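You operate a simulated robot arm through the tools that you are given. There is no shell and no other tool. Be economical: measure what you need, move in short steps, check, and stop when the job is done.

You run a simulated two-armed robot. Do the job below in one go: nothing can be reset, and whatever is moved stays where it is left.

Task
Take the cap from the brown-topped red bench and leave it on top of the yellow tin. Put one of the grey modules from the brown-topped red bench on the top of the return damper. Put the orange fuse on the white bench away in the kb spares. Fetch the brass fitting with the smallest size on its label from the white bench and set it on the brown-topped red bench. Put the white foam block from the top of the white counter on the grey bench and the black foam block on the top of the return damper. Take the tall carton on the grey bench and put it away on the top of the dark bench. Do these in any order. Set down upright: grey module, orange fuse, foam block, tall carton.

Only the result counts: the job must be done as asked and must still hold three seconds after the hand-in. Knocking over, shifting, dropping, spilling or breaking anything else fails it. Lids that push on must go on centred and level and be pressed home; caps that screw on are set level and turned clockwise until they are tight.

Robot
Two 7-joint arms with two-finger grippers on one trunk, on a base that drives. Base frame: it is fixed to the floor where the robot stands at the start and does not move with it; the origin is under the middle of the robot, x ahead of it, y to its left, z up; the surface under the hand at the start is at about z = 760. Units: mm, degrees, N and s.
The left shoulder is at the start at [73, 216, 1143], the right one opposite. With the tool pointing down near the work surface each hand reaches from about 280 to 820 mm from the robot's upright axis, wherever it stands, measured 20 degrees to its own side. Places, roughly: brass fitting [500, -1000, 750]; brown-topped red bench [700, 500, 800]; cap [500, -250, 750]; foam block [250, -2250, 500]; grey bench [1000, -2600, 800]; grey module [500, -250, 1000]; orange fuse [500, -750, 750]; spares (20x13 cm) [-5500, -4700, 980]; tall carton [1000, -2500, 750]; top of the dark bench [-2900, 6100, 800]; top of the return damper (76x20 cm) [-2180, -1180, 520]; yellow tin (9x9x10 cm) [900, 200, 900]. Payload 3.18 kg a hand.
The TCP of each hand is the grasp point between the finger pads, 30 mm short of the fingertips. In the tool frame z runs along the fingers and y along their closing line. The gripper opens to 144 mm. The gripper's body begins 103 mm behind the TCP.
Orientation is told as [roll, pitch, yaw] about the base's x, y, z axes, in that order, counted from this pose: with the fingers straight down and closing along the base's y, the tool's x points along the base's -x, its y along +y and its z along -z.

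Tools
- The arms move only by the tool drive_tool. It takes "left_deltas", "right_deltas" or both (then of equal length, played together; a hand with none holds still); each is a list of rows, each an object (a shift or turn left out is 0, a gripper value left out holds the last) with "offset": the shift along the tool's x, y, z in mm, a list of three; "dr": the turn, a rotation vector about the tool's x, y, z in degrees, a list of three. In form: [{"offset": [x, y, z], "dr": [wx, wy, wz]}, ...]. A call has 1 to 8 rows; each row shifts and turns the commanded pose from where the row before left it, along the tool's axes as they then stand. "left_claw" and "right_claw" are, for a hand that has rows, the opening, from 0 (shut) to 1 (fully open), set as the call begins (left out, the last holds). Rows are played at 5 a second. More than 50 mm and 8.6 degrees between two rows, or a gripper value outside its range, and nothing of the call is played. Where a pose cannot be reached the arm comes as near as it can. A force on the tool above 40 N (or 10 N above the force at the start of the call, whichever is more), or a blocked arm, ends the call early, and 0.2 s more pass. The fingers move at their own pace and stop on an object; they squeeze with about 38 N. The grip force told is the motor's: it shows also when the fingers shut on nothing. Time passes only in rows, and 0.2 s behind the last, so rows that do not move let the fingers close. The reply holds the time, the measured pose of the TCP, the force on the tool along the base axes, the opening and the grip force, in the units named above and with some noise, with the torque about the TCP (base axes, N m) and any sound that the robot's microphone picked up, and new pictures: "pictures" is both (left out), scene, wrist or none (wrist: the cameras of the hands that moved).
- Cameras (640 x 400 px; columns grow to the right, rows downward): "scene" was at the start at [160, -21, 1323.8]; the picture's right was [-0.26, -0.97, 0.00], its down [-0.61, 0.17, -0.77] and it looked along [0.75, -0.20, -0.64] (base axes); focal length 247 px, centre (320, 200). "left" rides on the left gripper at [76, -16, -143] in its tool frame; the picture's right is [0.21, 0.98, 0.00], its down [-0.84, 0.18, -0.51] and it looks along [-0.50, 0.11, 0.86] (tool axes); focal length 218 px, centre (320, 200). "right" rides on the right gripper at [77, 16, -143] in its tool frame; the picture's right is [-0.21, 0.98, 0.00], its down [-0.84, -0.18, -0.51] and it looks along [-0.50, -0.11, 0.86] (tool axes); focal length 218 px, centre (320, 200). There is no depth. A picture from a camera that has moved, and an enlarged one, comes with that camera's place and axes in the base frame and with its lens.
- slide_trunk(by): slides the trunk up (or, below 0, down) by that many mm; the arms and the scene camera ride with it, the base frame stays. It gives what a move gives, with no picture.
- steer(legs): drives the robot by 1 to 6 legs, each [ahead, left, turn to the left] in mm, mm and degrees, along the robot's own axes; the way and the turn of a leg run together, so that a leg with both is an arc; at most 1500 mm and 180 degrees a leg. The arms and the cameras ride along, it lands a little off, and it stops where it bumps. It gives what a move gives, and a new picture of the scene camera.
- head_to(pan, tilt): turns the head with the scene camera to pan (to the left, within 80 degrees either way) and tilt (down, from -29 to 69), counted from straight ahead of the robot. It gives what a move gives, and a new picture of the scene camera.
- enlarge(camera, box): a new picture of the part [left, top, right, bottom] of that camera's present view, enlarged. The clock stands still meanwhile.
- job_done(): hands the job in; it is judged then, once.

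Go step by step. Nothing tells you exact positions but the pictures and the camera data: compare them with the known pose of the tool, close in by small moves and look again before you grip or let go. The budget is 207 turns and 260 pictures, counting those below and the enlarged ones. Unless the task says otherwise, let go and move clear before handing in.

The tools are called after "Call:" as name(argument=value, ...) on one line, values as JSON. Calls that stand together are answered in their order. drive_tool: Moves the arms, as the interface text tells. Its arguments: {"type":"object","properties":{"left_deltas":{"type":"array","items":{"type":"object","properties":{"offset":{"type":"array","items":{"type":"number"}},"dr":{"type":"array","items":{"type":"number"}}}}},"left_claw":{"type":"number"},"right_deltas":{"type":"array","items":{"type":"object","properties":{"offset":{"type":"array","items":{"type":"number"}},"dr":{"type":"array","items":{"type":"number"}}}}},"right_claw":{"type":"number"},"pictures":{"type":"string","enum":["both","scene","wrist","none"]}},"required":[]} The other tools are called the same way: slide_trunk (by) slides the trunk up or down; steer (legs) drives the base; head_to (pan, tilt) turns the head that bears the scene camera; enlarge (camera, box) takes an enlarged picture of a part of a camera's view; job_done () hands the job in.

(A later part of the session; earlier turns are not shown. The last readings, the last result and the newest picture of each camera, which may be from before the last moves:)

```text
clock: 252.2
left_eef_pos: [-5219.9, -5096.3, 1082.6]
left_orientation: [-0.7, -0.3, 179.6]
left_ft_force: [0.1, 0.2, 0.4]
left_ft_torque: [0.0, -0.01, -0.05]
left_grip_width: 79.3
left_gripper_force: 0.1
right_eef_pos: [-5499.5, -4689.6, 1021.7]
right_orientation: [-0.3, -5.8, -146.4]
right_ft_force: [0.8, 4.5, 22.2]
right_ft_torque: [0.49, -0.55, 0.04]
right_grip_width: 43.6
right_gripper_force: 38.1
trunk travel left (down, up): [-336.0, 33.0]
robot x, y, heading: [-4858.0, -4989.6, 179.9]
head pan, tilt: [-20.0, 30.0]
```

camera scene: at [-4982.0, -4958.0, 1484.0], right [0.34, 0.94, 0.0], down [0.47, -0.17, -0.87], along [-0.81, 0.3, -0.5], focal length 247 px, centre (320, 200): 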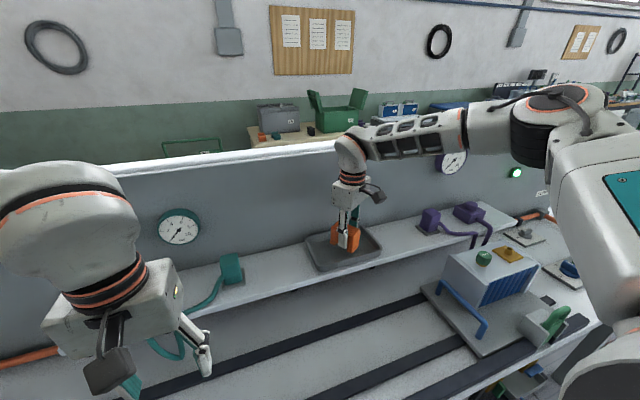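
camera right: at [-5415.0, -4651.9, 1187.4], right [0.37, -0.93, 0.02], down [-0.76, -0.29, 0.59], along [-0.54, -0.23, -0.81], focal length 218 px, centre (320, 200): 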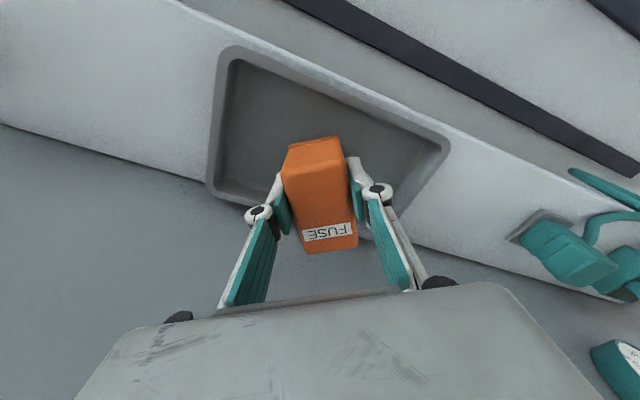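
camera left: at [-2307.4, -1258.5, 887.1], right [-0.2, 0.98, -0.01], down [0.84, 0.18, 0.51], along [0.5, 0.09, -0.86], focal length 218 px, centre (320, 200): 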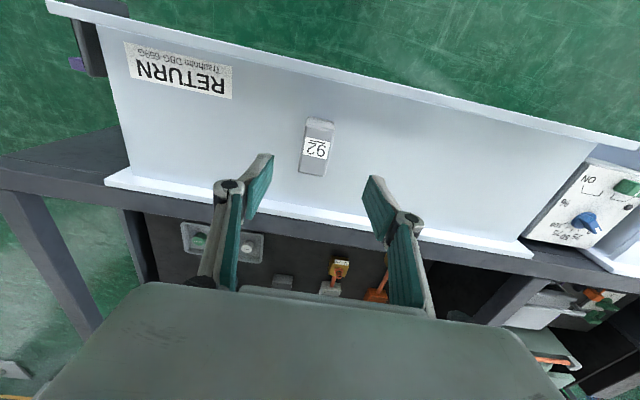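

Contact at the near foot; releasing so it settles flat.

Call:
drive_tool(right_deltas=[{}, {}, {}], right_claw=0.45, pictures="wrist")

```text
clock: 253.0
left_eef_pos: [-5220.5, -5095.3, 1081.6]
left_orientation: [-0.7, -0.1, 179.6]
left_ft_force: [0.3, 0.4, -0.5]
left_ft_torque: [-0.02, 0.01, -0.02]
left_grip_width: 79.2
left_gripper_force: 0.1
right_eef_pos: [-5499.2, -4687.6, 1020.2]
right_orientation: [-0.1, -5.4, -146.3]
right_ft_force: [-0.1, -0.6, 0.3]
right_ft_torque: [0.02, 0.01, -0.02]
right_grip_width: 64.7
right_gripper_force: 0.1
trunk travel left (down, up): [-336.0, 33.0]
robot x, y, heading: [-4858.5, -4991.7, 180.0]
head pan, tilt: [-20.0, 30.0]
camera right: at [-5414.8, -4652.2, 1154.4], right [0.37, -0.93, 0.02], down [-0.76, -0.29, 0.59], along [-0.54, -0.23, -0.81], focal length 218 px, centre (320, 200)
```

right: 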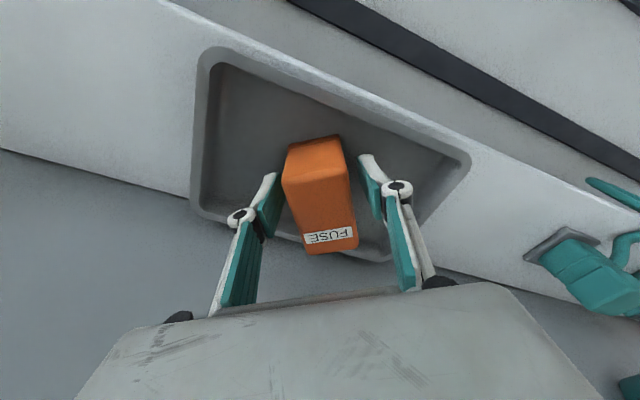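

Call:
slide_trunk(by=33)

Call:
drive_tool(right_deltas=[{"offset": [0, 0, -30]}, {"offset": [5, 0, -40]}, {"offset": [40, 0, 0]}, {"offset": [40, 0, 0]}, {"offset": [40, 0, 0]}], pictures="both")

Call:
enlarge(camera="scene", box=[270, 190, 430, 290])

```text
clock: 253.8
left_eef_pos: [-5221.9, -5095.0, 1113.8]
left_orientation: [-0.7, 0.0, 179.6]
left_ft_force: [0.9, -0.4, 0.0]
left_ft_torque: [-0.01, -0.01, -0.01]
left_grip_width: 79.2
left_gripper_force: 0.1
right_eef_pos: [-5498.6, -4689.0, 1051.3]
right_orientation: [-0.2, -5.4, -146.6]
right_ft_force: [0.2, 0.1, 0.0]
right_ft_torque: [0.0, 0.02, 0.02]
right_grip_width: 64.9
right_gripper_force: 0.0
trunk travel left (down, up): [-369.0, 0.0]
robot x, y, heading: [-4854.8, -4991.7, 179.7]
head pan, tilt: [-20.0, 30.0]
```

```text
clock: 255.0
left_eef_pos: [-5220.1, -5094.3, 1114.8]
left_orientation: [-0.7, -0.3, 179.6]
left_ft_force: [0.4, -0.5, -0.2]
left_ft_torque: [-0.03, 0.02, 0.01]
left_grip_width: 79.2
left_gripper_force: 0.1
right_eef_pos: [-5386.4, -4618.9, 1112.3]
right_orientation: [0.0, -5.5, -146.5]
right_ft_force: [0.1, 0.2, 0.3]
right_ft_torque: [-0.02, 0.06, 0.03]
right_grip_width: 64.9
right_gripper_force: 0.0
trunk travel left (down, up): [-369.0, 0.0]
robot x, y, heading: [-4855.7, -4987.7, 179.7]
head pan, tilt: [-20.0, 30.0]
camera scene: at [-4980.3, -4957.2, 1484.2], right [0.34, 0.94, 0.0], down [0.47, -0.17, -0.87], along [-0.81, 0.3, -0.5], focal length 247 px, centre (320, 200)
camera right: at [-5302.6, -4581.4, 1246.3], right [0.37, -0.93, 0.02], down [-0.76, -0.29, 0.59], along [-0.54, -0.23, -0.81], focal length 218 px, centre (320, 200)
```

scene: 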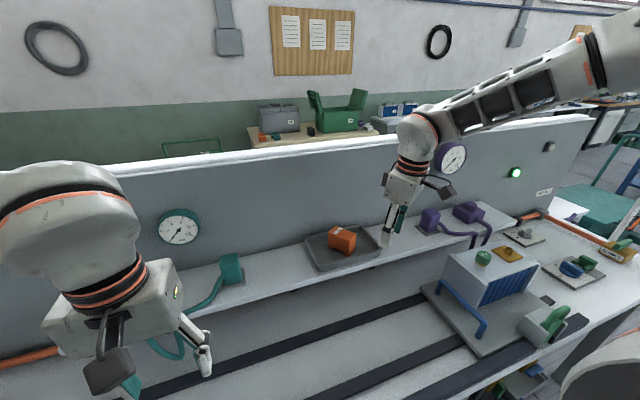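
right: 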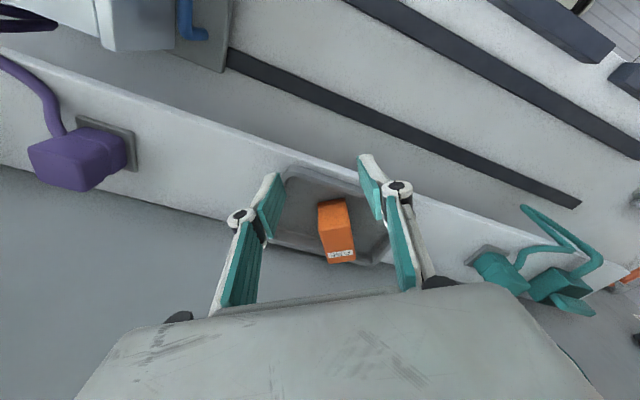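

```text
4.00 times, centred on (350, 240) of scene
camera zoom: at [-4980.3, -4957.2, 1484.2], right [0.34, 0.94, 0.0], down [0.47, -0.17, -0.87], along [-0.81, 0.3, -0.5], focal length 989 px, centre (200, 40)
```

zoom: 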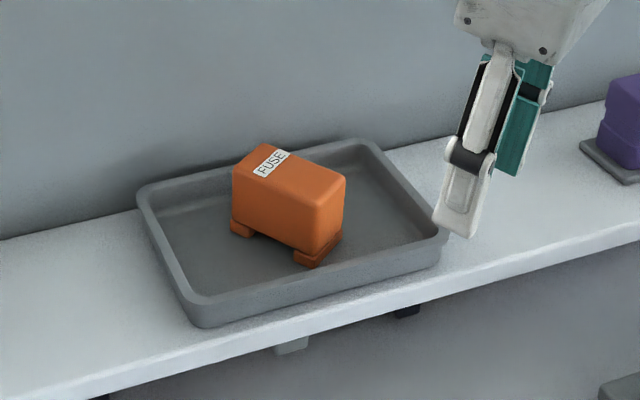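

The fuse stands upright in the tray. Backing out and driving back toward the white counter.

Call:
steer(legs=[[-600, 0, 0], [-1300, 0, 0], [0, -1300, 0], [0, -1300, 0], [0, 0, 180]])

Call:
head_to(pan=0, tilt=20)

```text
clock: 256.3
left_eef_pos: [-5219.9, -5095.2, 1114.6]
left_orientation: [-0.8, 0.0, 179.7]
left_ft_force: [-0.6, 0.0, -0.4]
left_ft_torque: [0.02, 0.02, -0.02]
left_grip_width: 79.3
left_gripper_force: 0.0
right_eef_pos: [-5387.1, -4618.7, 1111.6]
right_orientation: [-0.2, -5.4, -146.5]
right_ft_force: [-1.2, -0.5, 0.0]
right_ft_torque: [-0.01, 0.0, 0.0]
right_grip_width: 64.6
right_gripper_force: 0.1
trunk travel left (down, up): [-369.0, 0.0]
robot x, y, heading: [-4853.1, -4988.2, 179.8]
head pan, tilt: [-20.0, 30.0]
stopped in leg 1: the robot was blocked; the commanded pose is now the measured one
camera scene: at [-4980.3, -4957.9, 1484.1], right [0.34, 0.94, 0.0], down [0.47, -0.17, -0.87], along [-0.81, 0.3, -0.5], focal length 247 px, centre (320, 200)
```

scene: 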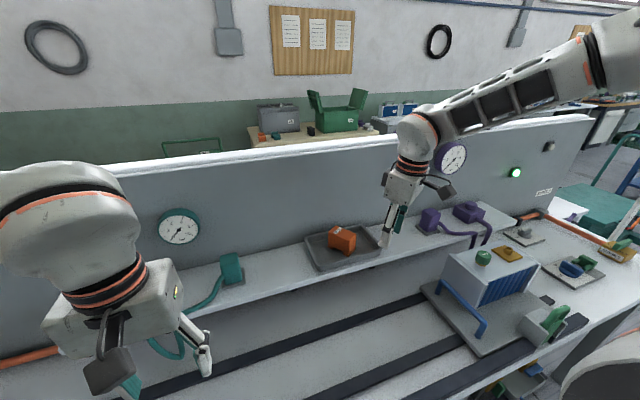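

```text
clock: 257.2
left_eef_pos: [-5220.1, -5095.4, 1115.8]
left_orientation: [-0.7, -0.1, 179.5]
left_ft_force: [0.1, -0.1, 0.8]
left_ft_torque: [0.02, -0.02, 0.01]
left_grip_width: 79.4
left_gripper_force: 0.0
right_eef_pos: [-5387.0, -4618.1, 1110.1]
right_orientation: [-0.1, -5.5, -146.5]
right_ft_force: [0.4, 0.1, -0.3]
right_ft_torque: [-0.01, 0.01, -0.01]
right_grip_width: 64.7
right_gripper_force: 0.0
trunk travel left (down, up): [-369.0, 0.0]
robot x, y, heading: [-4860.0, -4993.0, 179.6]
head pan, tilt: [0.0, 20.0]
camera scene: at [-4988.7, -4988.8, 1500.1], right [0.0, 1.0, 0.0], down [0.34, 0.0, -0.94], along [-0.94, 0.0, -0.34], focal length 247 px, centre (320, 200)
```

scene: 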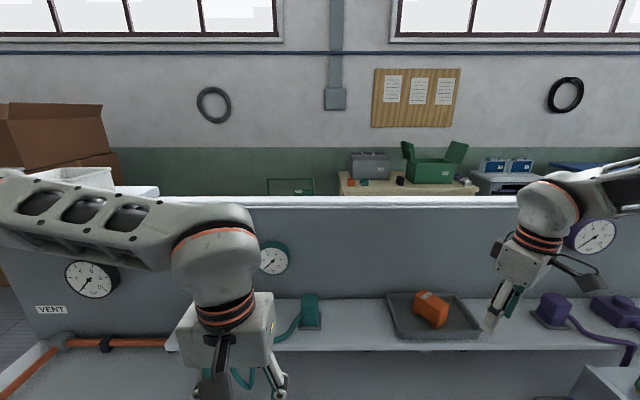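

Blocked when backing; trying a short straight back move.

Call:
steer(legs=[[-60, 0, 0]])

```text
clock: 258.1
left_eef_pos: [-5208.6, -5096.6, 1111.3]
left_orientation: [-0.7, 0.5, 179.7]
left_ft_force: [-3.2, 0.1, 0.1]
left_ft_torque: [0.01, -0.42, 0.01]
left_grip_width: 79.2
left_gripper_force: 0.0
right_eef_pos: [-5376.0, -4621.1, 1104.9]
right_orientation: [0.2, -4.8, -146.3]
right_ft_force: [-3.9, -0.5, 0.4]
right_ft_torque: [0.02, -0.45, 0.03]
right_grip_width: 65.0
right_gripper_force: 0.1
trunk travel left (down, up): [-369.0, 0.0]
robot x, y, heading: [-4832.4, -4992.2, 179.7]
head pan, tilt: [0.0, 20.0]
camera scene: at [-4981.2, -4989.2, 1498.6], right [0.0, 1.0, 0.0], down [0.35, 0.0, -0.94], along [-0.94, 0.0, -0.35], focal length 247 px, centre (320, 200)
```

scene: 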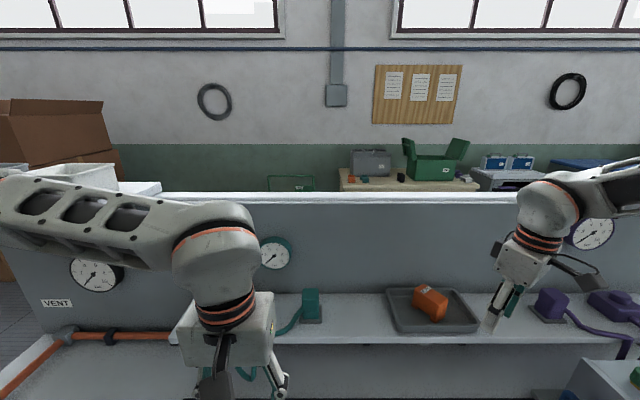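

The upper body seems caught; I'll lower the trunk slightly and try backing again.

Call:
slide_trunk(by=-60)

Call:
head_to(pan=0, tilt=69)

```text
clock: 259.1
left_eef_pos: [-5196.6, -5096.0, 1055.1]
left_orientation: [-0.8, -0.2, 179.7]
left_ft_force: [0.2, 0.8, 0.9]
left_ft_torque: [-0.02, 0.09, 0.01]
left_grip_width: 79.4
left_gripper_force: 0.0
right_eef_pos: [-5364.6, -4619.6, 1051.2]
right_orientation: [-0.2, -5.5, -146.2]
right_ft_force: [0.3, -0.8, -1.0]
right_ft_torque: [0.04, 0.04, -0.01]
right_grip_width: 64.5
right_gripper_force: 0.1
trunk travel left (down, up): [-309.0, 60.0]
robot x, y, heading: [-4831.1, -4991.2, 180.2]
head pan, tilt: [0.0, 20.0]
```

```text
clock: 260.3
left_eef_pos: [-5197.5, -5097.1, 1055.0]
left_orientation: [-0.7, -0.1, 179.8]
left_ft_force: [-0.4, 0.0, 0.6]
left_ft_torque: [0.0, -0.03, -0.01]
left_grip_width: 79.0
left_gripper_force: 0.0
right_eef_pos: [-5365.2, -4620.2, 1050.3]
right_orientation: [-0.1, -5.4, -146.4]
right_ft_force: [-0.5, -0.4, 0.1]
right_ft_torque: [-0.02, -0.02, -0.01]
right_grip_width: 64.9
right_gripper_force: 0.1
trunk travel left (down, up): [-309.0, 60.0]
robot x, y, heading: [-4830.5, -4992.5, 180.0]
head pan, tilt: [0.0, 68.8]
camera scene: at [-4930.9, -4989.1, 1373.3], right [0.0, 1.0, 0.0], down [0.93, 0.0, -0.36], along [-0.36, 0.0, -0.93], focal length 247 px, centre (320, 200)
```

scene: 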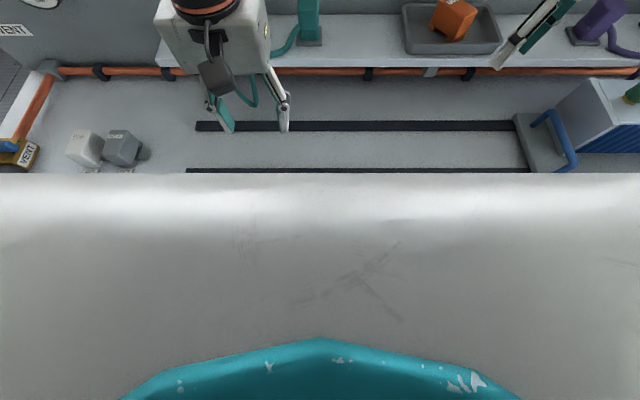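

Freed. Backing out now.

Call:
steer(legs=[[-200, 0, 0]])

```text
clock: 261.9
left_eef_pos: [-4997.5, -5096.3, 1054.0]
left_orientation: [-0.6, -0.2, 179.9]
left_ft_force: [0.4, 0.4, 0.3]
left_ft_torque: [0.03, 0.03, 0.05]
left_grip_width: 79.4
left_gripper_force: 0.0
right_eef_pos: [-5165.7, -4619.2, 1050.7]
right_orientation: [-0.1, -5.5, -146.3]
right_ft_force: [0.3, 0.5, 0.8]
right_ft_torque: [-0.03, 0.01, 0.05]
right_grip_width: 64.9
right_gripper_force: 0.0
trunk travel left (down, up): [-309.0, 60.0]
robot x, y, heading: [-4634.7, -4991.0, 180.1]
head pan, tilt: [0.0, 68.8]
camera scene: at [-4730.2, -4989.2, 1373.4], right [0.0, 1.0, 0.0], down [0.93, 0.0, -0.36], along [-0.36, 0.0, -0.93], focal length 247 px, centre (320, 200)
```

scene: 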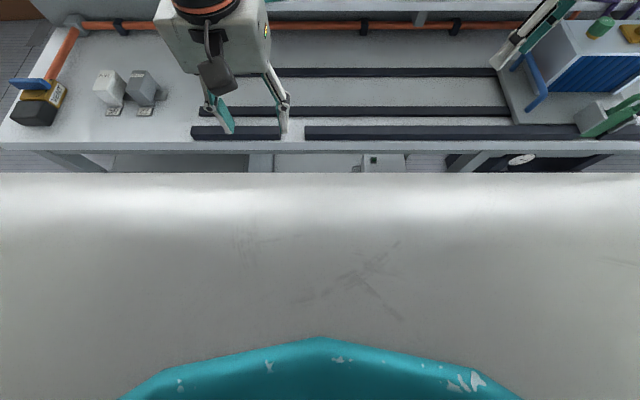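

Clear of the bench. Driving back around toward the counter.

Call:
steer(legs=[[-400, 0, 0], [-1280, 0, 0], [0, -1300, 0], [0, -1300, 0], [0, 0, 180]])

Call:
slide_trunk(by=-84)

Call:
head_to(pan=0, tilt=20)

```text
clock: 300.2
left_eef_pos: [-2620.2, -2279.4, 1054.2]
left_orientation: [-0.8, 0.0, -0.9]
left_ft_force: [0.4, -0.7, -1.1]
left_ft_torque: [-0.04, -0.01, 0.0]
left_grip_width: 79.4
left_gripper_force: 0.0
right_eef_pos: [-2458.0, -2757.9, 1051.2]
right_orientation: [-0.1, -5.4, 33.0]
right_ft_force: [0.7, -0.5, 0.3]
right_ft_torque: [-0.01, -0.01, -0.01]
right_grip_width: 64.7
right_gripper_force: 0.0
trunk travel left (down, up): [-309.0, 60.0]
robot x, y, heading: [-2986.4, -2379.3, -0.7]
head pan, tilt: [0.0, 68.8]
camera scene: at [-2885.6, -2381.1, 1373.3], right [-0.01, -1.0, 0.0], down [-0.93, 0.01, -0.36], along [0.36, 0.0, -0.93], focal length 247 px, centre (320, 200)
```

scene: 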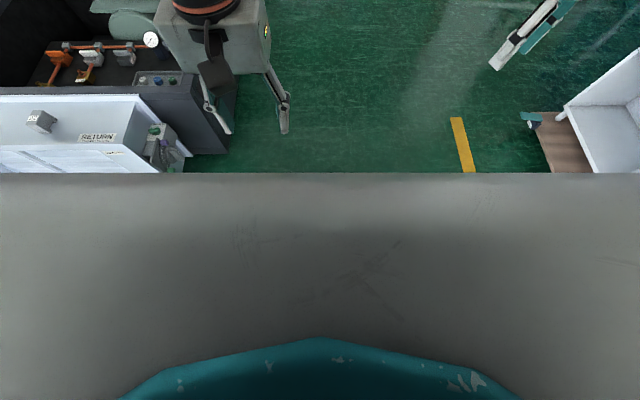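

```text
clock: 301.4
left_eef_pos: [-2619.9, -2280.0, 971.6]
left_orientation: [-0.7, -0.4, -1.0]
left_ft_force: [-0.8, -0.6, 0.8]
left_ft_torque: [-0.02, -0.04, 0.01]
left_grip_width: 79.2
left_gripper_force: 0.0
right_eef_pos: [-2456.0, -2758.5, 966.9]
right_orientation: [-0.2, -5.5, 33.0]
right_ft_force: [-0.1, -0.6, 0.4]
right_ft_torque: [-0.01, -0.02, 0.0]
right_grip_width: 64.9
right_gripper_force: 0.1
trunk travel left (down, up): [-225.0, 144.0]
robot x, y, heading: [-2984.9, -2377.7, -0.6]
head pan, tilt: [0.0, 68.8]
```

```text
clock: 302.6
left_eef_pos: [-2619.7, -2280.2, 970.8]
left_orientation: [-0.6, 0.0, -0.9]
left_ft_force: [0.5, -0.5, -0.4]
left_ft_torque: [0.0, 0.0, 0.04]
left_grip_width: 79.6
left_gripper_force: 0.0
right_eef_pos: [-2455.3, -2758.4, 967.1]
right_orientation: [-0.2, -5.5, 33.0]
right_ft_force: [-0.8, -1.3, 0.1]
right_ft_torque: [0.02, 0.0, 0.01]
right_grip_width: 64.8
right_gripper_force: 0.2
trunk travel left (down, up): [-225.0, 144.0]
robot x, y, heading: [-2985.8, -2379.6, -0.7]
head pan, tilt: [0.0, 20.0]
camera scene: at [-2813.9, -2382.1, 1354.3], right [-0.01, -1.0, 0.0], down [-0.34, 0.0, -0.94], along [0.94, -0.01, -0.34], focal length 247 px, centre (320, 200)
```

scene: 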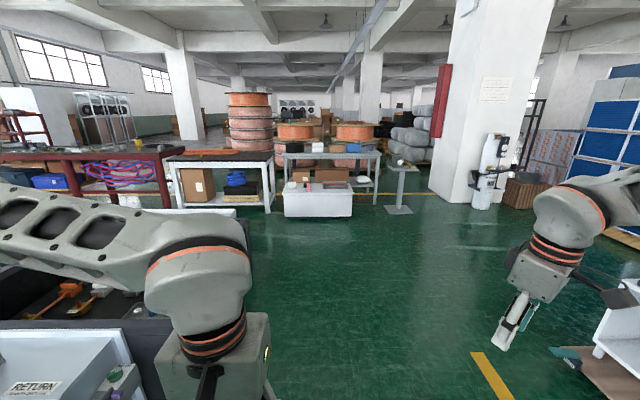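

Call:
steer(legs=[[1400, 0, 0.3], [1250, 0, 0.4], [0, 250, 0]])

Call:
head_to(pan=0, tilt=48)

```text
clock: 317.9
left_eef_pos: [53.6, -2097.0, 971.0]
left_orientation: [-0.7, -0.1, -2.2]
left_ft_force: [-0.1, -0.8, -0.3]
left_ft_torque: [0.0, -0.03, -0.01]
left_grip_width: 79.6
left_gripper_force: 0.0
right_eef_pos: [206.3, -2577.5, 966.3]
right_orientation: [0.0, -5.5, 31.8]
right_ft_force: [0.7, 0.4, 0.8]
right_ft_torque: [0.01, 0.02, -0.01]
right_grip_width: 64.6
right_gripper_force: 0.1
trunk travel left (down, up): [-225.0, 144.0]
robot x, y, heading: [-314.8, -2192.9, -2.0]
head pan, tilt: [0.0, 20.0]
camera scene: at [-143.2, -2194.1, 1354.4], right [-0.03, -1.0, 0.0], down [-0.34, 0.01, -0.94], along [0.94, -0.03, -0.34], focal length 247 px, centre (320, 200)
```

scene: 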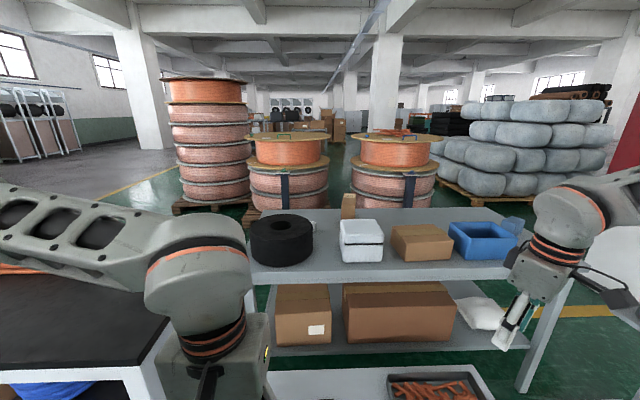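

```text
clock: 318.9
left_eef_pos: [53.2, -2096.4, 970.4]
left_orientation: [-0.7, -0.2, -2.2]
left_ft_force: [0.7, -0.7, 0.1]
left_ft_torque: [0.0, -0.01, 0.0]
left_grip_width: 79.1
left_gripper_force: 0.0
right_eef_pos: [206.0, -2579.1, 967.0]
right_orientation: [-0.1, -5.5, 31.7]
right_ft_force: [-0.2, -0.2, 0.7]
right_ft_torque: [0.01, -0.01, -0.02]
right_grip_width: 64.8
right_gripper_force: 0.0
trunk travel left (down, up): [-225.0, 144.0]
robot x, y, heading: [-312.7, -2187.8, -2.2]
head pan, tilt: [0.0, 48.0]
camera scene: at [-157.5, -2193.9, 1311.6], right [-0.03, -1.0, 0.0], down [-0.74, 0.03, -0.67], along [0.67, -0.02, -0.74], focal length 247 px, centre (320, 200)
```

scene: 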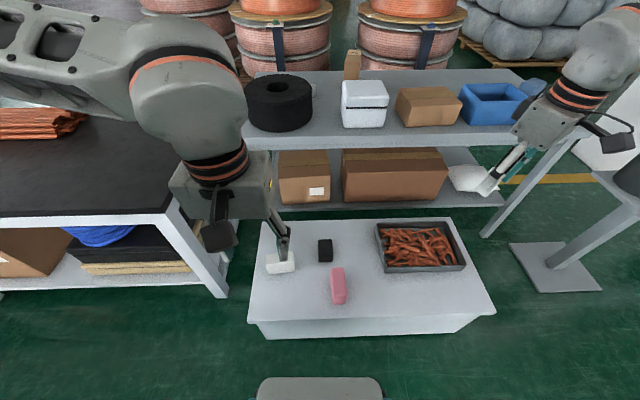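

Call:
enlarge(camera="scene", box=[240, 220, 400, 320])

Call:
enlarge(camera="scene", box=[220, 20, 540, 220])

Call:
enlarge(camera="left", box=[0, 0, 640, 400])

```text
4.00 times, centred on (320, 270) of scene
camera zoom: at [-157.5, -2193.9, 1311.6], right [-0.03, -1.0, 0.0], down [-0.74, 0.03, -0.67], along [0.67, -0.02, -0.74], focal length 989 px, centre (320, -80)
```

zoom: 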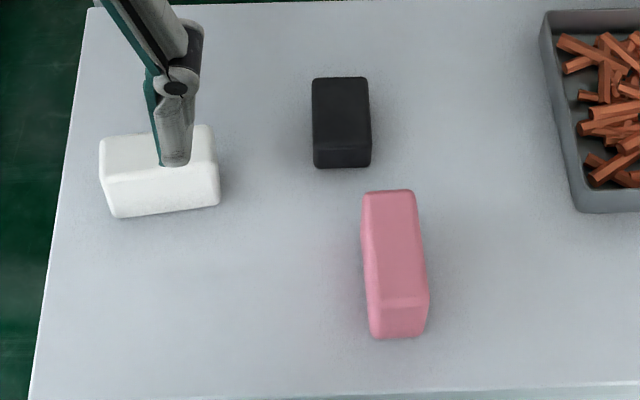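

```text
2.00 times, centred on (380, 120) of scene
camera zoom: at [-157.5, -2193.9, 1311.6], right [-0.03, -1.0, 0.0], down [-0.74, 0.03, -0.67], along [0.67, -0.02, -0.74], focal length 495 px, centre (200, 360)
```

zoom: 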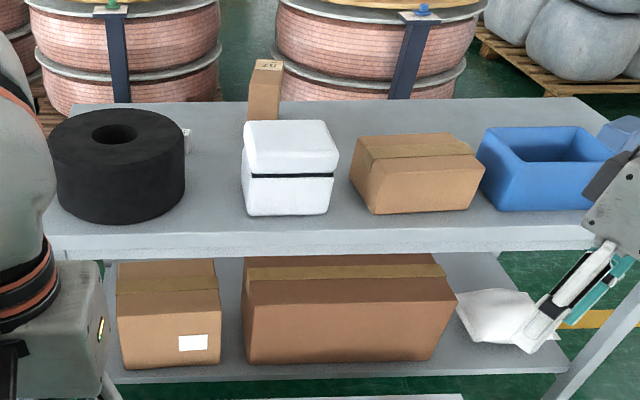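

```text
1.00 times, centred on (320, 200) of left (not enlarged: the box is as wide or as high as the picture)
camera zoom: at [-24.0, -2108.3, 1113.4], right [-0.17, 0.99, -0.01], down [0.85, 0.15, 0.51], along [0.5, 0.08, -0.86], focal length 218 px, centre (320, 200)
```

zoom: 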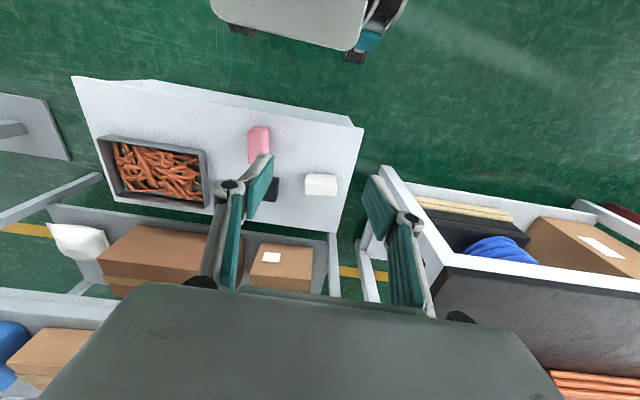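

Counter top is at about z≈400; black foam near [375,-2238], white near [312,-2053]. I'll take the black one with the right hand first (block stays as it lies), from a base position further north.

Call:
steer(legs=[[0, 430, 2.1], [130, 0, 0]])

Call:
drive_tool(right_deltas=[{"offset": [0, -30, 0], "dr": [0, 5.5, 0]}, {"offset": [0, -30, 0], "dr": [0, 0, 8]}, {"offset": [0, -30, 0], "dr": [0, 0, 8]}, {"dr": [0, 0, 8]}, {"dr": [0, 0, 8]}], right_claw=0.6, pictures="none")

Call:
slide_trunk(by=-225)

Call:
enlarge(camera="right", box=[0, 0, 640, 400])

```text
clock: 324.1
left_eef_pos: [184.6, -1642.9, 970.4]
left_orientation: [-0.8, -0.1, 0.7]
left_ft_force: [0.7, 0.8, -0.5]
left_ft_torque: [-0.02, 0.1, 0.02]
left_grip_width: 79.0
left_gripper_force: 0.1
right_eef_pos: [362.1, -2117.8, 965.8]
right_orientation: [0.1, -5.3, 34.6]
right_ft_force: [0.2, 0.2, 0.1]
right_ft_torque: [0.01, 0.04, 0.0]
right_grip_width: 64.6
right_gripper_force: 0.1
trunk travel left (down, up): [-225.0, 144.0]
robot x, y, heading: [-179.1, -1754.4, 0.8]
head pan, tilt: [0.0, 48.0]
camera scene: at [-19.8, -1750.8, 1311.1], right [0.02, -1.0, 0.0], down [-0.74, -0.01, -0.67], along [0.67, 0.01, -0.74], focal length 247 px, centre (320, 200)
```

scene: 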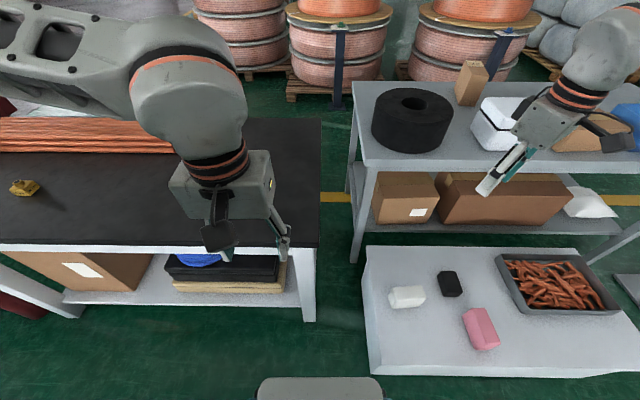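

```text
clock: 325.3
left_eef_pos: [184.1, -1643.6, 971.1]
left_orientation: [-0.8, -0.1, 0.7]
left_ft_force: [0.5, -1.0, -0.5]
left_ft_torque: [-0.01, 0.02, -0.01]
left_grip_width: 79.1
left_gripper_force: 0.0
right_eef_pos: [407.6, -2193.4, 966.0]
right_orientation: [-0.2, 0.1, 2.4]
right_ft_force: [0.5, -0.5, -0.8]
right_ft_torque: [-0.02, 0.0, 0.04]
right_grip_width: 86.3
right_gripper_force: 0.0
trunk travel left (down, up): [-225.0, 144.0]
robot x, y, heading: [-177.3, -1755.4, 0.9]
head pan, tilt: [0.0, 48.0]
```

```text
clock: 327.6
left_eef_pos: [170.7, -1643.4, 694.6]
left_orientation: [-0.8, 16.0, 0.8]
left_ft_force: [0.9, 0.3, 0.3]
left_ft_torque: [0.02, -0.02, 0.04]
left_grip_width: 79.3
left_gripper_force: 0.1
right_eef_pos: [352.9, -2194.8, 545.2]
right_orientation: [1.1, 27.8, 2.9]
right_ft_force: [0.7, 0.0, 0.0]
right_ft_torque: [-0.02, -0.03, 0.01]
right_grip_width: 86.5
right_gripper_force: 0.1
trunk travel left (down, up): [0.0, 369.0]
robot x, y, heading: [-178.0, -1754.3, 0.9]
head pan, tilt: [0.0, 48.0]
```

```text
1.00 times, centred on (320, 200) of right (not enlarged: the box is as wide or as high as the picture)
camera zoom: at [349.9, -2180.7, 707.9], right [0.14, 0.99, -0.08], down [0.99, -0.14, 0.05], along [0.04, -0.09, -1.0], focal length 218 px, centre (320, 200)
```

zoom: 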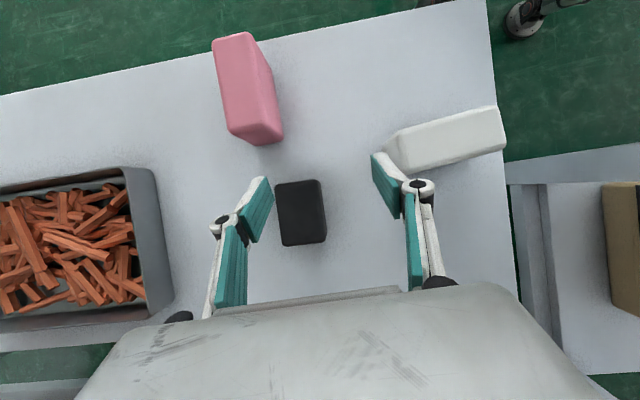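

The trunk move tilted the hands; I'll level both hands again.

Call:
drive_tool(right_deltas=[{"offset": [0, 0, -20], "dr": [0, -7, 0]}, {"offset": [0, 0, -20], "dr": [0, -7, 0]}, {"offset": [0, 0, 0], "dr": [0, -7, 0]}, {"offset": [0, 0, 0], "dr": [0, -7, 0]}], left_deltas=[{"dr": [0, -4, 0]}, {"dr": [0, -4, 0]}, {"dr": [0, -4, 0]}, {"dr": [0, -4, 0]}], pictures="wrist")

```text
clock: 328.6
left_eef_pos: [201.0, -1672.4, 700.0]
left_orientation: [-0.6, 0.1, 0.8]
left_ft_force: [0.0, 0.0, 0.1]
left_ft_torque: [0.02, 0.01, 0.01]
left_grip_width: 79.1
left_gripper_force: 0.1
left hand out of reach, approached as far as the arm can: row 1, 2, 3, 4
right_eef_pos: [382.7, -2243.7, 589.1]
right_orientation: [1.6, -0.1, 2.6]
right_ft_force: [0.2, -0.6, 0.4]
right_ft_torque: [-0.03, -0.03, 0.02]
right_grip_width: 86.2
right_gripper_force: 0.1
right hand out of reach, approached as far as the arm can: row 1, 2, 3, 4
trunk travel left (down, up): [0.0, 369.0]
robot x, y, heading: [-176.3, -1752.1, 1.1]
head pan, tilt: [0.0, 48.0]
camera right: at [304.3, -2234.2, 732.9], right [0.16, 0.99, 0.03], down [0.85, -0.16, 0.5], along [0.5, -0.06, -0.86], focal length 218 px, centre (320, 200)
camera left: at [124.0, -1689.4, 843.5], right [-0.22, 0.97, -0.01], down [0.84, 0.2, 0.5], along [0.49, 0.1, -0.86], focal length 218 px, centre (320, 200)
```

right: 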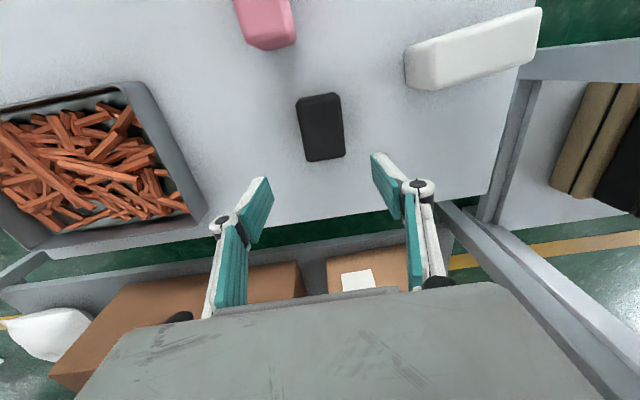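
left: 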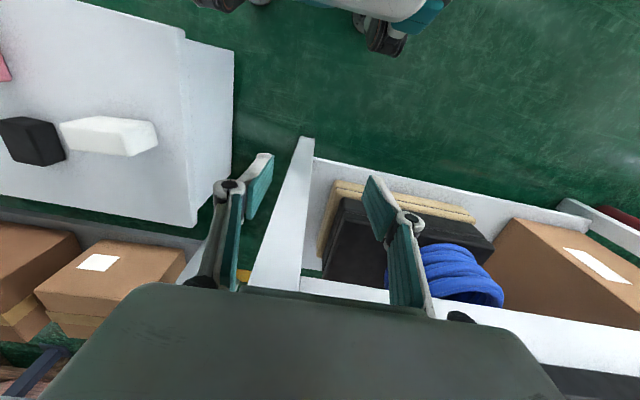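

With the trunk down the shoulders lean forward, so I'm too close. Backing 160 mm and reaching out instead.

Call:
steer(legs=[[-160, 0, -1]])

Call:
drive_tool(right_deltas=[{"offset": [-40, 0, 0], "dr": [1.6, 0, 0]}, {"offset": [-40, 0, 0]}, {"offset": [-40, 0, 0]}, {"offset": [-30, 0, 0]}], pictures="wrist")

```text
clock: 330.1
left_eef_pos: [42.2, -1680.1, 700.5]
left_orientation: [-0.6, 0.2, -0.1]
left_ft_force: [-0.1, -0.2, -0.1]
left_ft_torque: [0.0, 0.0, -0.04]
left_grip_width: 79.1
left_gripper_force: 0.0
right_eef_pos: [213.9, -2253.6, 589.9]
right_orientation: [1.5, 0.0, 1.6]
right_ft_force: [-1.1, 0.6, 0.6]
right_ft_torque: [0.01, -0.05, 0.0]
right_grip_width: 86.3
right_gripper_force: 0.0
trunk travel left (down, up): [0.0, 369.0]
robot x, y, heading: [-334.1, -1754.5, -0.1]
head pan, tilt: [0.0, 48.0]
camera scene: at [31.4, -1754.7, 1039.5], right [0.0, -1.0, 0.0], down [-0.74, 0.0, -0.67], along [0.67, 0.0, -0.74], focal length 247 px, centre (320, 200)
```

scene: 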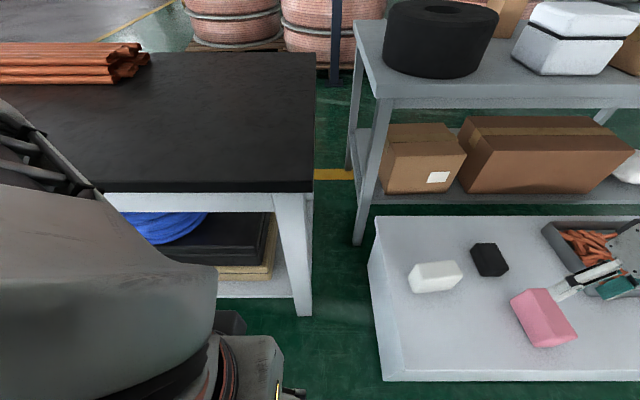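

```text
clock: 331.1
left_eef_pos: [42.3, -1681.2, 700.6]
left_orientation: [-0.5, 0.2, -0.1]
left_ft_force: [-0.2, 0.0, -0.4]
left_ft_torque: [0.01, -0.01, 0.01]
left_grip_width: 79.3
left_gripper_force: 0.0
right_eef_pos: [365.8, -2254.3, 590.3]
right_orientation: [-0.1, 0.1, 1.5]
right_ft_force: [0.4, -0.2, -0.6]
right_ft_torque: [0.0, 0.01, -0.02]
right_grip_width: 86.3
right_gripper_force: 0.1
right hand out of reach, approached as far as the arm can: row 1
trunk travel left (down, up): [0.0, 369.0]
robot x, y, heading: [-339.7, -1754.7, -0.1]
head pan, tilt: [0.0, 48.0]
camera right: at [288.9, -2239.7, 732.7], right [0.18, 0.98, 0.0], down [0.85, -0.16, 0.51], along [0.5, -0.09, -0.86], focal length 218 px, centre (320, 200)
```

right: 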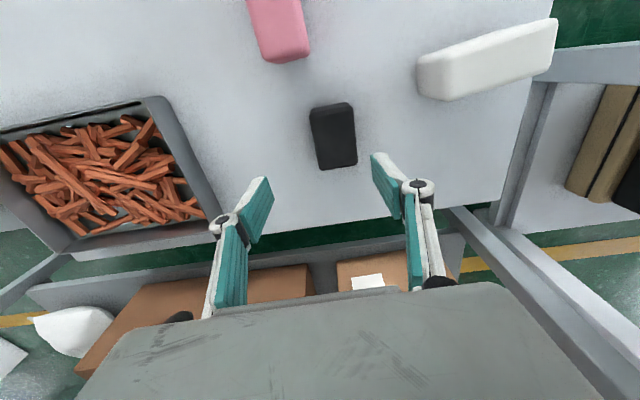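

Black foam centre ≈ [375,-2235,411]. Aligning and descending partway.

Call:
drive_tool(right_deltas=[{"offset": [-9, 19, 20]}, {"offset": [0, 0, 40]}, {"offset": [0, 0, 40]}, {"offset": [0, 0, 20]}], pictures="wrist")

```text
clock: 332.1
left_eef_pos: [43.4, -1680.5, 699.8]
left_orientation: [-0.5, 0.1, -0.2]
left_ft_force: [-0.5, -0.7, -0.1]
left_ft_torque: [0.02, -0.01, -0.03]
left_grip_width: 79.3
left_gripper_force: 0.0
right_eef_pos: [374.6, -2239.5, 471.4]
right_orientation: [0.4, 0.0, 1.8]
right_ft_force: [-0.1, 0.6, -0.6]
right_ft_torque: [0.01, 0.02, -0.01]
right_grip_width: 86.3
right_gripper_force: 0.1
right hand out of reach, approached as far as the arm can: row 3
trunk travel left (down, up): [0.0, 369.0]
robot x, y, heading: [-335.1, -1756.8, -0.0]
head pan, tilt: [0.0, 48.0]
camera right: at [298.8, -2225.7, 614.3], right [0.18, 0.98, 0.01], down [0.85, -0.16, 0.5], along [0.5, -0.09, -0.86], focal length 218 px, centre (320, 200)
```

right: 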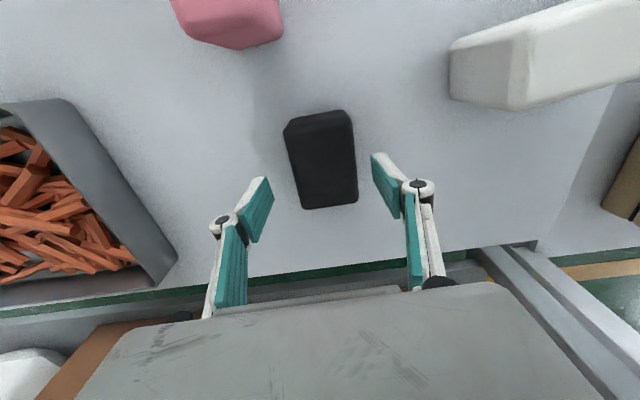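

Call:
drive_tool(right_deltas=[{"offset": [2, 2, 20]}, {"offset": [0, 0, 15]}, {"offset": [0, 0, 8]}], pictures="wrist")

```text
clock: 332.9
left_eef_pos: [41.4, -1680.7, 699.7]
left_orientation: [-0.6, 0.2, 0.0]
left_ft_force: [0.6, 0.4, 0.1]
left_ft_torque: [0.0, -0.01, 0.06]
left_grip_width: 79.4
left_gripper_force: 0.0
right_eef_pos: [374.5, -2242.4, 428.4]
right_orientation: [0.4, 0.0, 1.8]
right_ft_force: [0.0, 0.2, -0.2]
right_ft_torque: [0.01, -0.02, -0.01]
right_grip_width: 86.2
right_gripper_force: 0.1
right hand out of reach, approached as far as the arm can: row 1
trunk travel left (down, up): [0.0, 369.0]
robot x, y, heading: [-336.9, -1758.6, -0.1]
head pan, tilt: [0.0, 48.0]
camera right: at [297.6, -2228.0, 570.6], right [0.18, 0.98, 0.0], down [0.85, -0.16, 0.51], along [0.5, -0.09, -0.86], focal length 218 px, centre (320, 200)
```

right: 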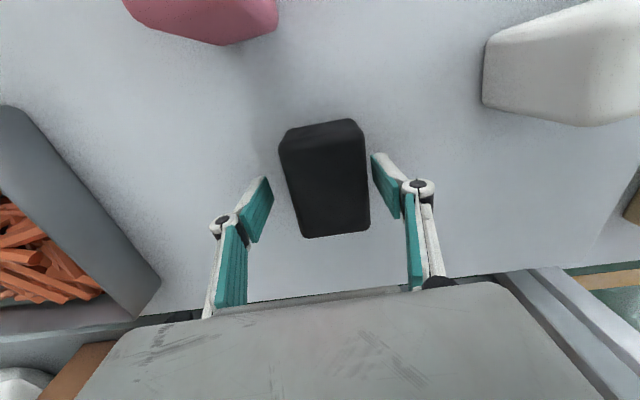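

Call:
drive_tool(right_deltas=[{"offset": [0, 2, 3]}, {}, {}, {}], right_claw=0.0, pictures="none")

Call:
drive_tool(right_deltas=[{"offset": [0, 0, -10]}, {"offset": [0, 0, -40]}, {"offset": [0, 0, -40]}, {"offset": [0, 0, -40]}, {"offset": [0, 0, -40]}], pictures="wrist")

```text
clock: 333.9
left_eef_pos: [41.1, -1679.4, 701.0]
left_orientation: [-0.6, 0.1, -0.1]
left_ft_force: [0.3, -0.1, 0.1]
left_ft_torque: [-0.01, 0.0, -0.05]
left_grip_width: 79.3
left_gripper_force: 0.0
right_eef_pos: [374.9, -2240.7, 426.9]
right_orientation: [0.3, -0.2, 1.9]
right_ft_force: [-1.2, -3.7, 18.3]
right_ft_torque: [0.15, 0.1, -0.05]
right_grip_width: 58.2
right_gripper_force: 37.5
trunk travel left (down, up): [0.0, 369.0]
robot x, y, heading: [-338.9, -1757.3, -0.2]
head pan, tilt: [0.0, 48.0]
```

```text
clock: 335.1
left_eef_pos: [43.2, -1679.1, 701.2]
left_orientation: [-0.7, 0.1, -0.2]
left_ft_force: [0.7, 0.2, 0.9]
left_ft_torque: [-0.01, -0.02, -0.02]
left_grip_width: 79.1
left_gripper_force: 0.0
right_eef_pos: [374.9, -2237.4, 596.4]
right_orientation: [-0.1, 0.0, 1.6]
right_ft_force: [-0.3, -0.6, 0.0]
right_ft_torque: [0.01, 0.01, -0.01]
right_grip_width: 58.3
right_gripper_force: 38.2
trunk travel left (down, up): [0.0, 369.0]
robot x, y, heading: [-336.5, -1754.9, -0.1]
head pan, tilt: [0.0, 48.0]
camera right: at [297.6, -2223.5, 739.5], right [0.18, 0.98, 0.0], down [0.85, -0.16, 0.51], along [0.5, -0.09, -0.86], focal length 218 px, centre (320, 200)
```

right: 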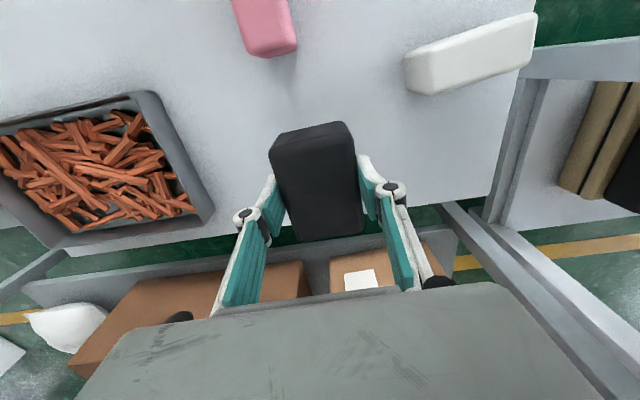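

Black foam held. Retract it a bit, then shift the base so the left hand can take the white foam (≈[313,-2052], yaw ≈ +9°).

Call:
drive_tool(right_deltas=[{"offset": [30, 0, -30]}, {"offset": [30, 0, -30]}, {"offset": [30, 0, -30]}], pictures="none")

Call:
steer(legs=[[0, -415, 0]])

Call:
drive_tool(left_deltas=[{"offset": [-45, 0, 0], "dr": [0, 0, -4]}, {"offset": [-45, 0, 0], "dr": [0, 0, -4]}, {"offset": [-45, 0, 0]}, {"offset": [-45, 0, 0]}, {"offset": [-45, 0, 20]}, {"offset": [-30, 0, 30]}], left_claw=1.0, pictures="wrist")

```text
clock: 335.9
left_eef_pos: [42.3, -1680.8, 700.5]
left_orientation: [-0.6, 0.1, -0.1]
left_ft_force: [-0.1, -0.4, 0.4]
left_ft_torque: [0.02, -0.02, 0.0]
left_grip_width: 79.2
left_gripper_force: 0.1
right_eef_pos: [283.9, -2244.7, 685.4]
right_orientation: [-0.1, 0.0, 1.6]
right_ft_force: [0.0, -0.4, -0.8]
right_ft_torque: [-0.02, 0.0, 0.0]
right_grip_width: 58.3
right_gripper_force: 38.1
trunk travel left (down, up): [0.0, 369.0]
robot x, y, heading: [-337.3, -1757.2, -0.2]
head pan, tilt: [0.0, 48.0]
```

```text
clock: 340.1
left_eef_pos: [41.9, -2098.1, 700.0]
left_orientation: [-0.6, 0.2, 0.1]
left_ft_force: [0.5, 1.0, -0.3]
left_ft_torque: [0.03, -0.03, -0.02]
left_grip_width: 78.7
left_gripper_force: 0.1
right_eef_pos: [285.8, -2662.5, 684.9]
right_orientation: [-0.1, 0.0, 1.8]
right_ft_force: [-0.4, 0.1, 0.6]
right_ft_torque: [-0.01, -0.01, 0.0]
right_grip_width: 58.1
right_gripper_force: 38.0
trunk travel left (down, up): [0.0, 369.0]
robot x, y, heading: [-336.2, -2175.1, 0.2]
head pan, tilt: [0.0, 48.0]
camera scene: at [32.0, -2172.8, 1039.3], right [0.0, -1.0, 0.0], down [-0.74, 0.0, -0.67], along [0.67, 0.0, -0.74], focal length 247 px, centre (320, 200)
```

scene: 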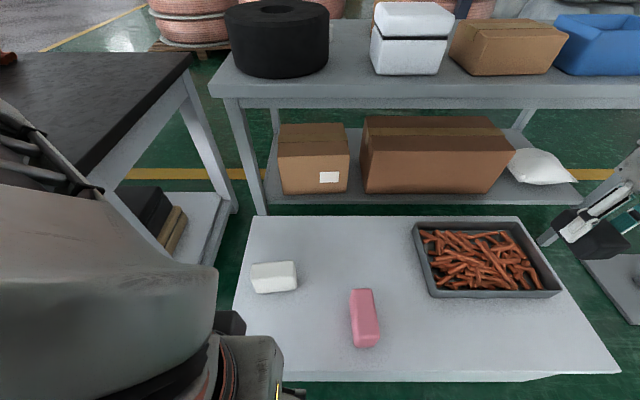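

```text
clock: 341.5
left_eef_pos: [295.4, -2075.0, 648.2]
left_orientation: [-0.5, 0.3, 8.1]
left_ft_force: [0.1, -0.3, 0.0]
left_ft_torque: [0.02, 0.02, -0.02]
left_grip_width: 144.1
left_gripper_force: 0.1
right_eef_pos: [287.6, -2660.7, 685.1]
right_orientation: [-0.1, 0.1, 1.7]
right_ft_force: [-0.2, -0.7, 0.4]
right_ft_torque: [0.01, 0.0, -0.02]
right_grip_width: 58.0
right_gripper_force: 38.2
trunk travel left (down, up): [0.0, 369.0]
robot x, y, heading: [-339.3, -2173.3, 0.1]
head pan, tilt: [0.0, 48.0]
camera left: at [222.0, -2100.1, 792.0], right [-0.34, 0.94, -0.01], down [0.81, 0.3, 0.5], along [0.47, 0.17, -0.87], focal length 218 px, centre (320, 200)
```

left: 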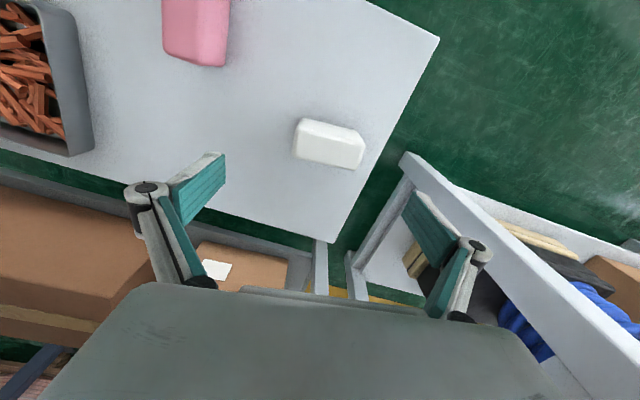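

White foam centre ≈ [315,-2053], yaw ≈ 10°, about 115 mm long; aligning and descending.

Call:
drive_tool(left_deltas=[{"offset": [-22, 19, 20], "dr": [0, 0, -2]}, {"offset": [0, 0, 45]}, {"offset": [0, 0, 45]}, {"offset": [0, 0, 45]}], pictures="wrist")

```text
clock: 342.5
left_eef_pos: [319.2, -2049.4, 496.2]
left_orientation: [-0.6, 0.3, 10.0]
left_ft_force: [-1.0, -0.4, -0.7]
left_ft_torque: [-0.01, 0.02, 0.04]
left_grip_width: 143.9
left_gripper_force: 0.1
right_eef_pos: [286.4, -2662.5, 684.9]
right_orientation: [0.0, 0.1, 1.7]
right_ft_force: [0.0, -0.7, 0.3]
right_ft_torque: [0.01, 0.0, -0.01]
right_grip_width: 58.3
right_gripper_force: 37.9
trunk travel left (down, up): [0.0, 369.0]
robot x, y, heading: [-339.0, -2175.0, 0.1]
head pan, tilt: [0.0, 48.0]
camera left: at [245.9, -2078.9, 639.3], right [-0.38, 0.93, -0.01], down [0.8, 0.33, 0.5], along [0.47, 0.18, -0.87], focal length 218 px, centre (320, 200)
```

left: 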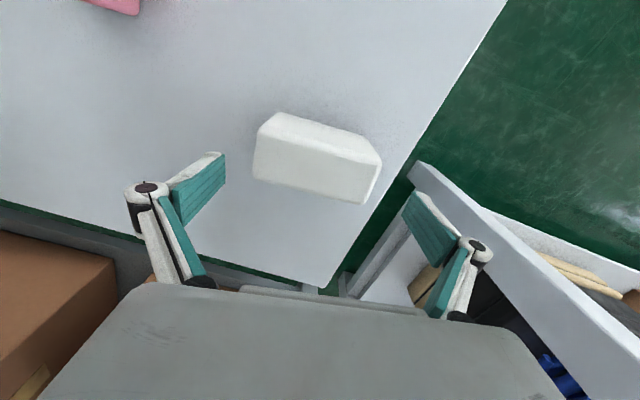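

Call:
drive_tool(left_deltas=[{"offset": [4, -3, 30], "dr": [0, 0, -1]}, {"offset": [0, 0, 25]}, {"offset": [0, 0, 9]}], pictures="wrist")

```text
clock: 343.3
left_eef_pos: [310.4, -2055.6, 431.0]
left_orientation: [-0.5, 0.3, 11.1]
left_ft_force: [0.9, 0.0, 0.3]
left_ft_torque: [0.01, 0.01, 0.01]
left_grip_width: 143.8
left_gripper_force: 0.1
right_eef_pos: [287.1, -2661.2, 685.3]
right_orientation: [-0.1, 0.0, 1.7]
right_ft_force: [0.0, 0.7, 0.9]
right_ft_torque: [-0.01, -0.01, 0.02]
right_grip_width: 58.3
right_gripper_force: 38.4
trunk travel left (down, up): [0.0, 369.0]
robot x, y, heading: [-338.2, -2176.2, -0.1]
head pan, tilt: [0.0, 48.0]
camera left: at [239.6, -2084.6, 573.7], right [-0.39, 0.92, -0.01], down [0.79, 0.34, 0.5], along [0.46, 0.19, -0.87], focal length 218 px, centre (320, 200)
```

left: 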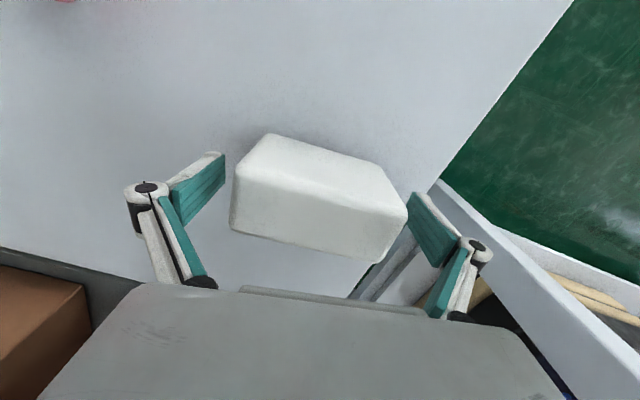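

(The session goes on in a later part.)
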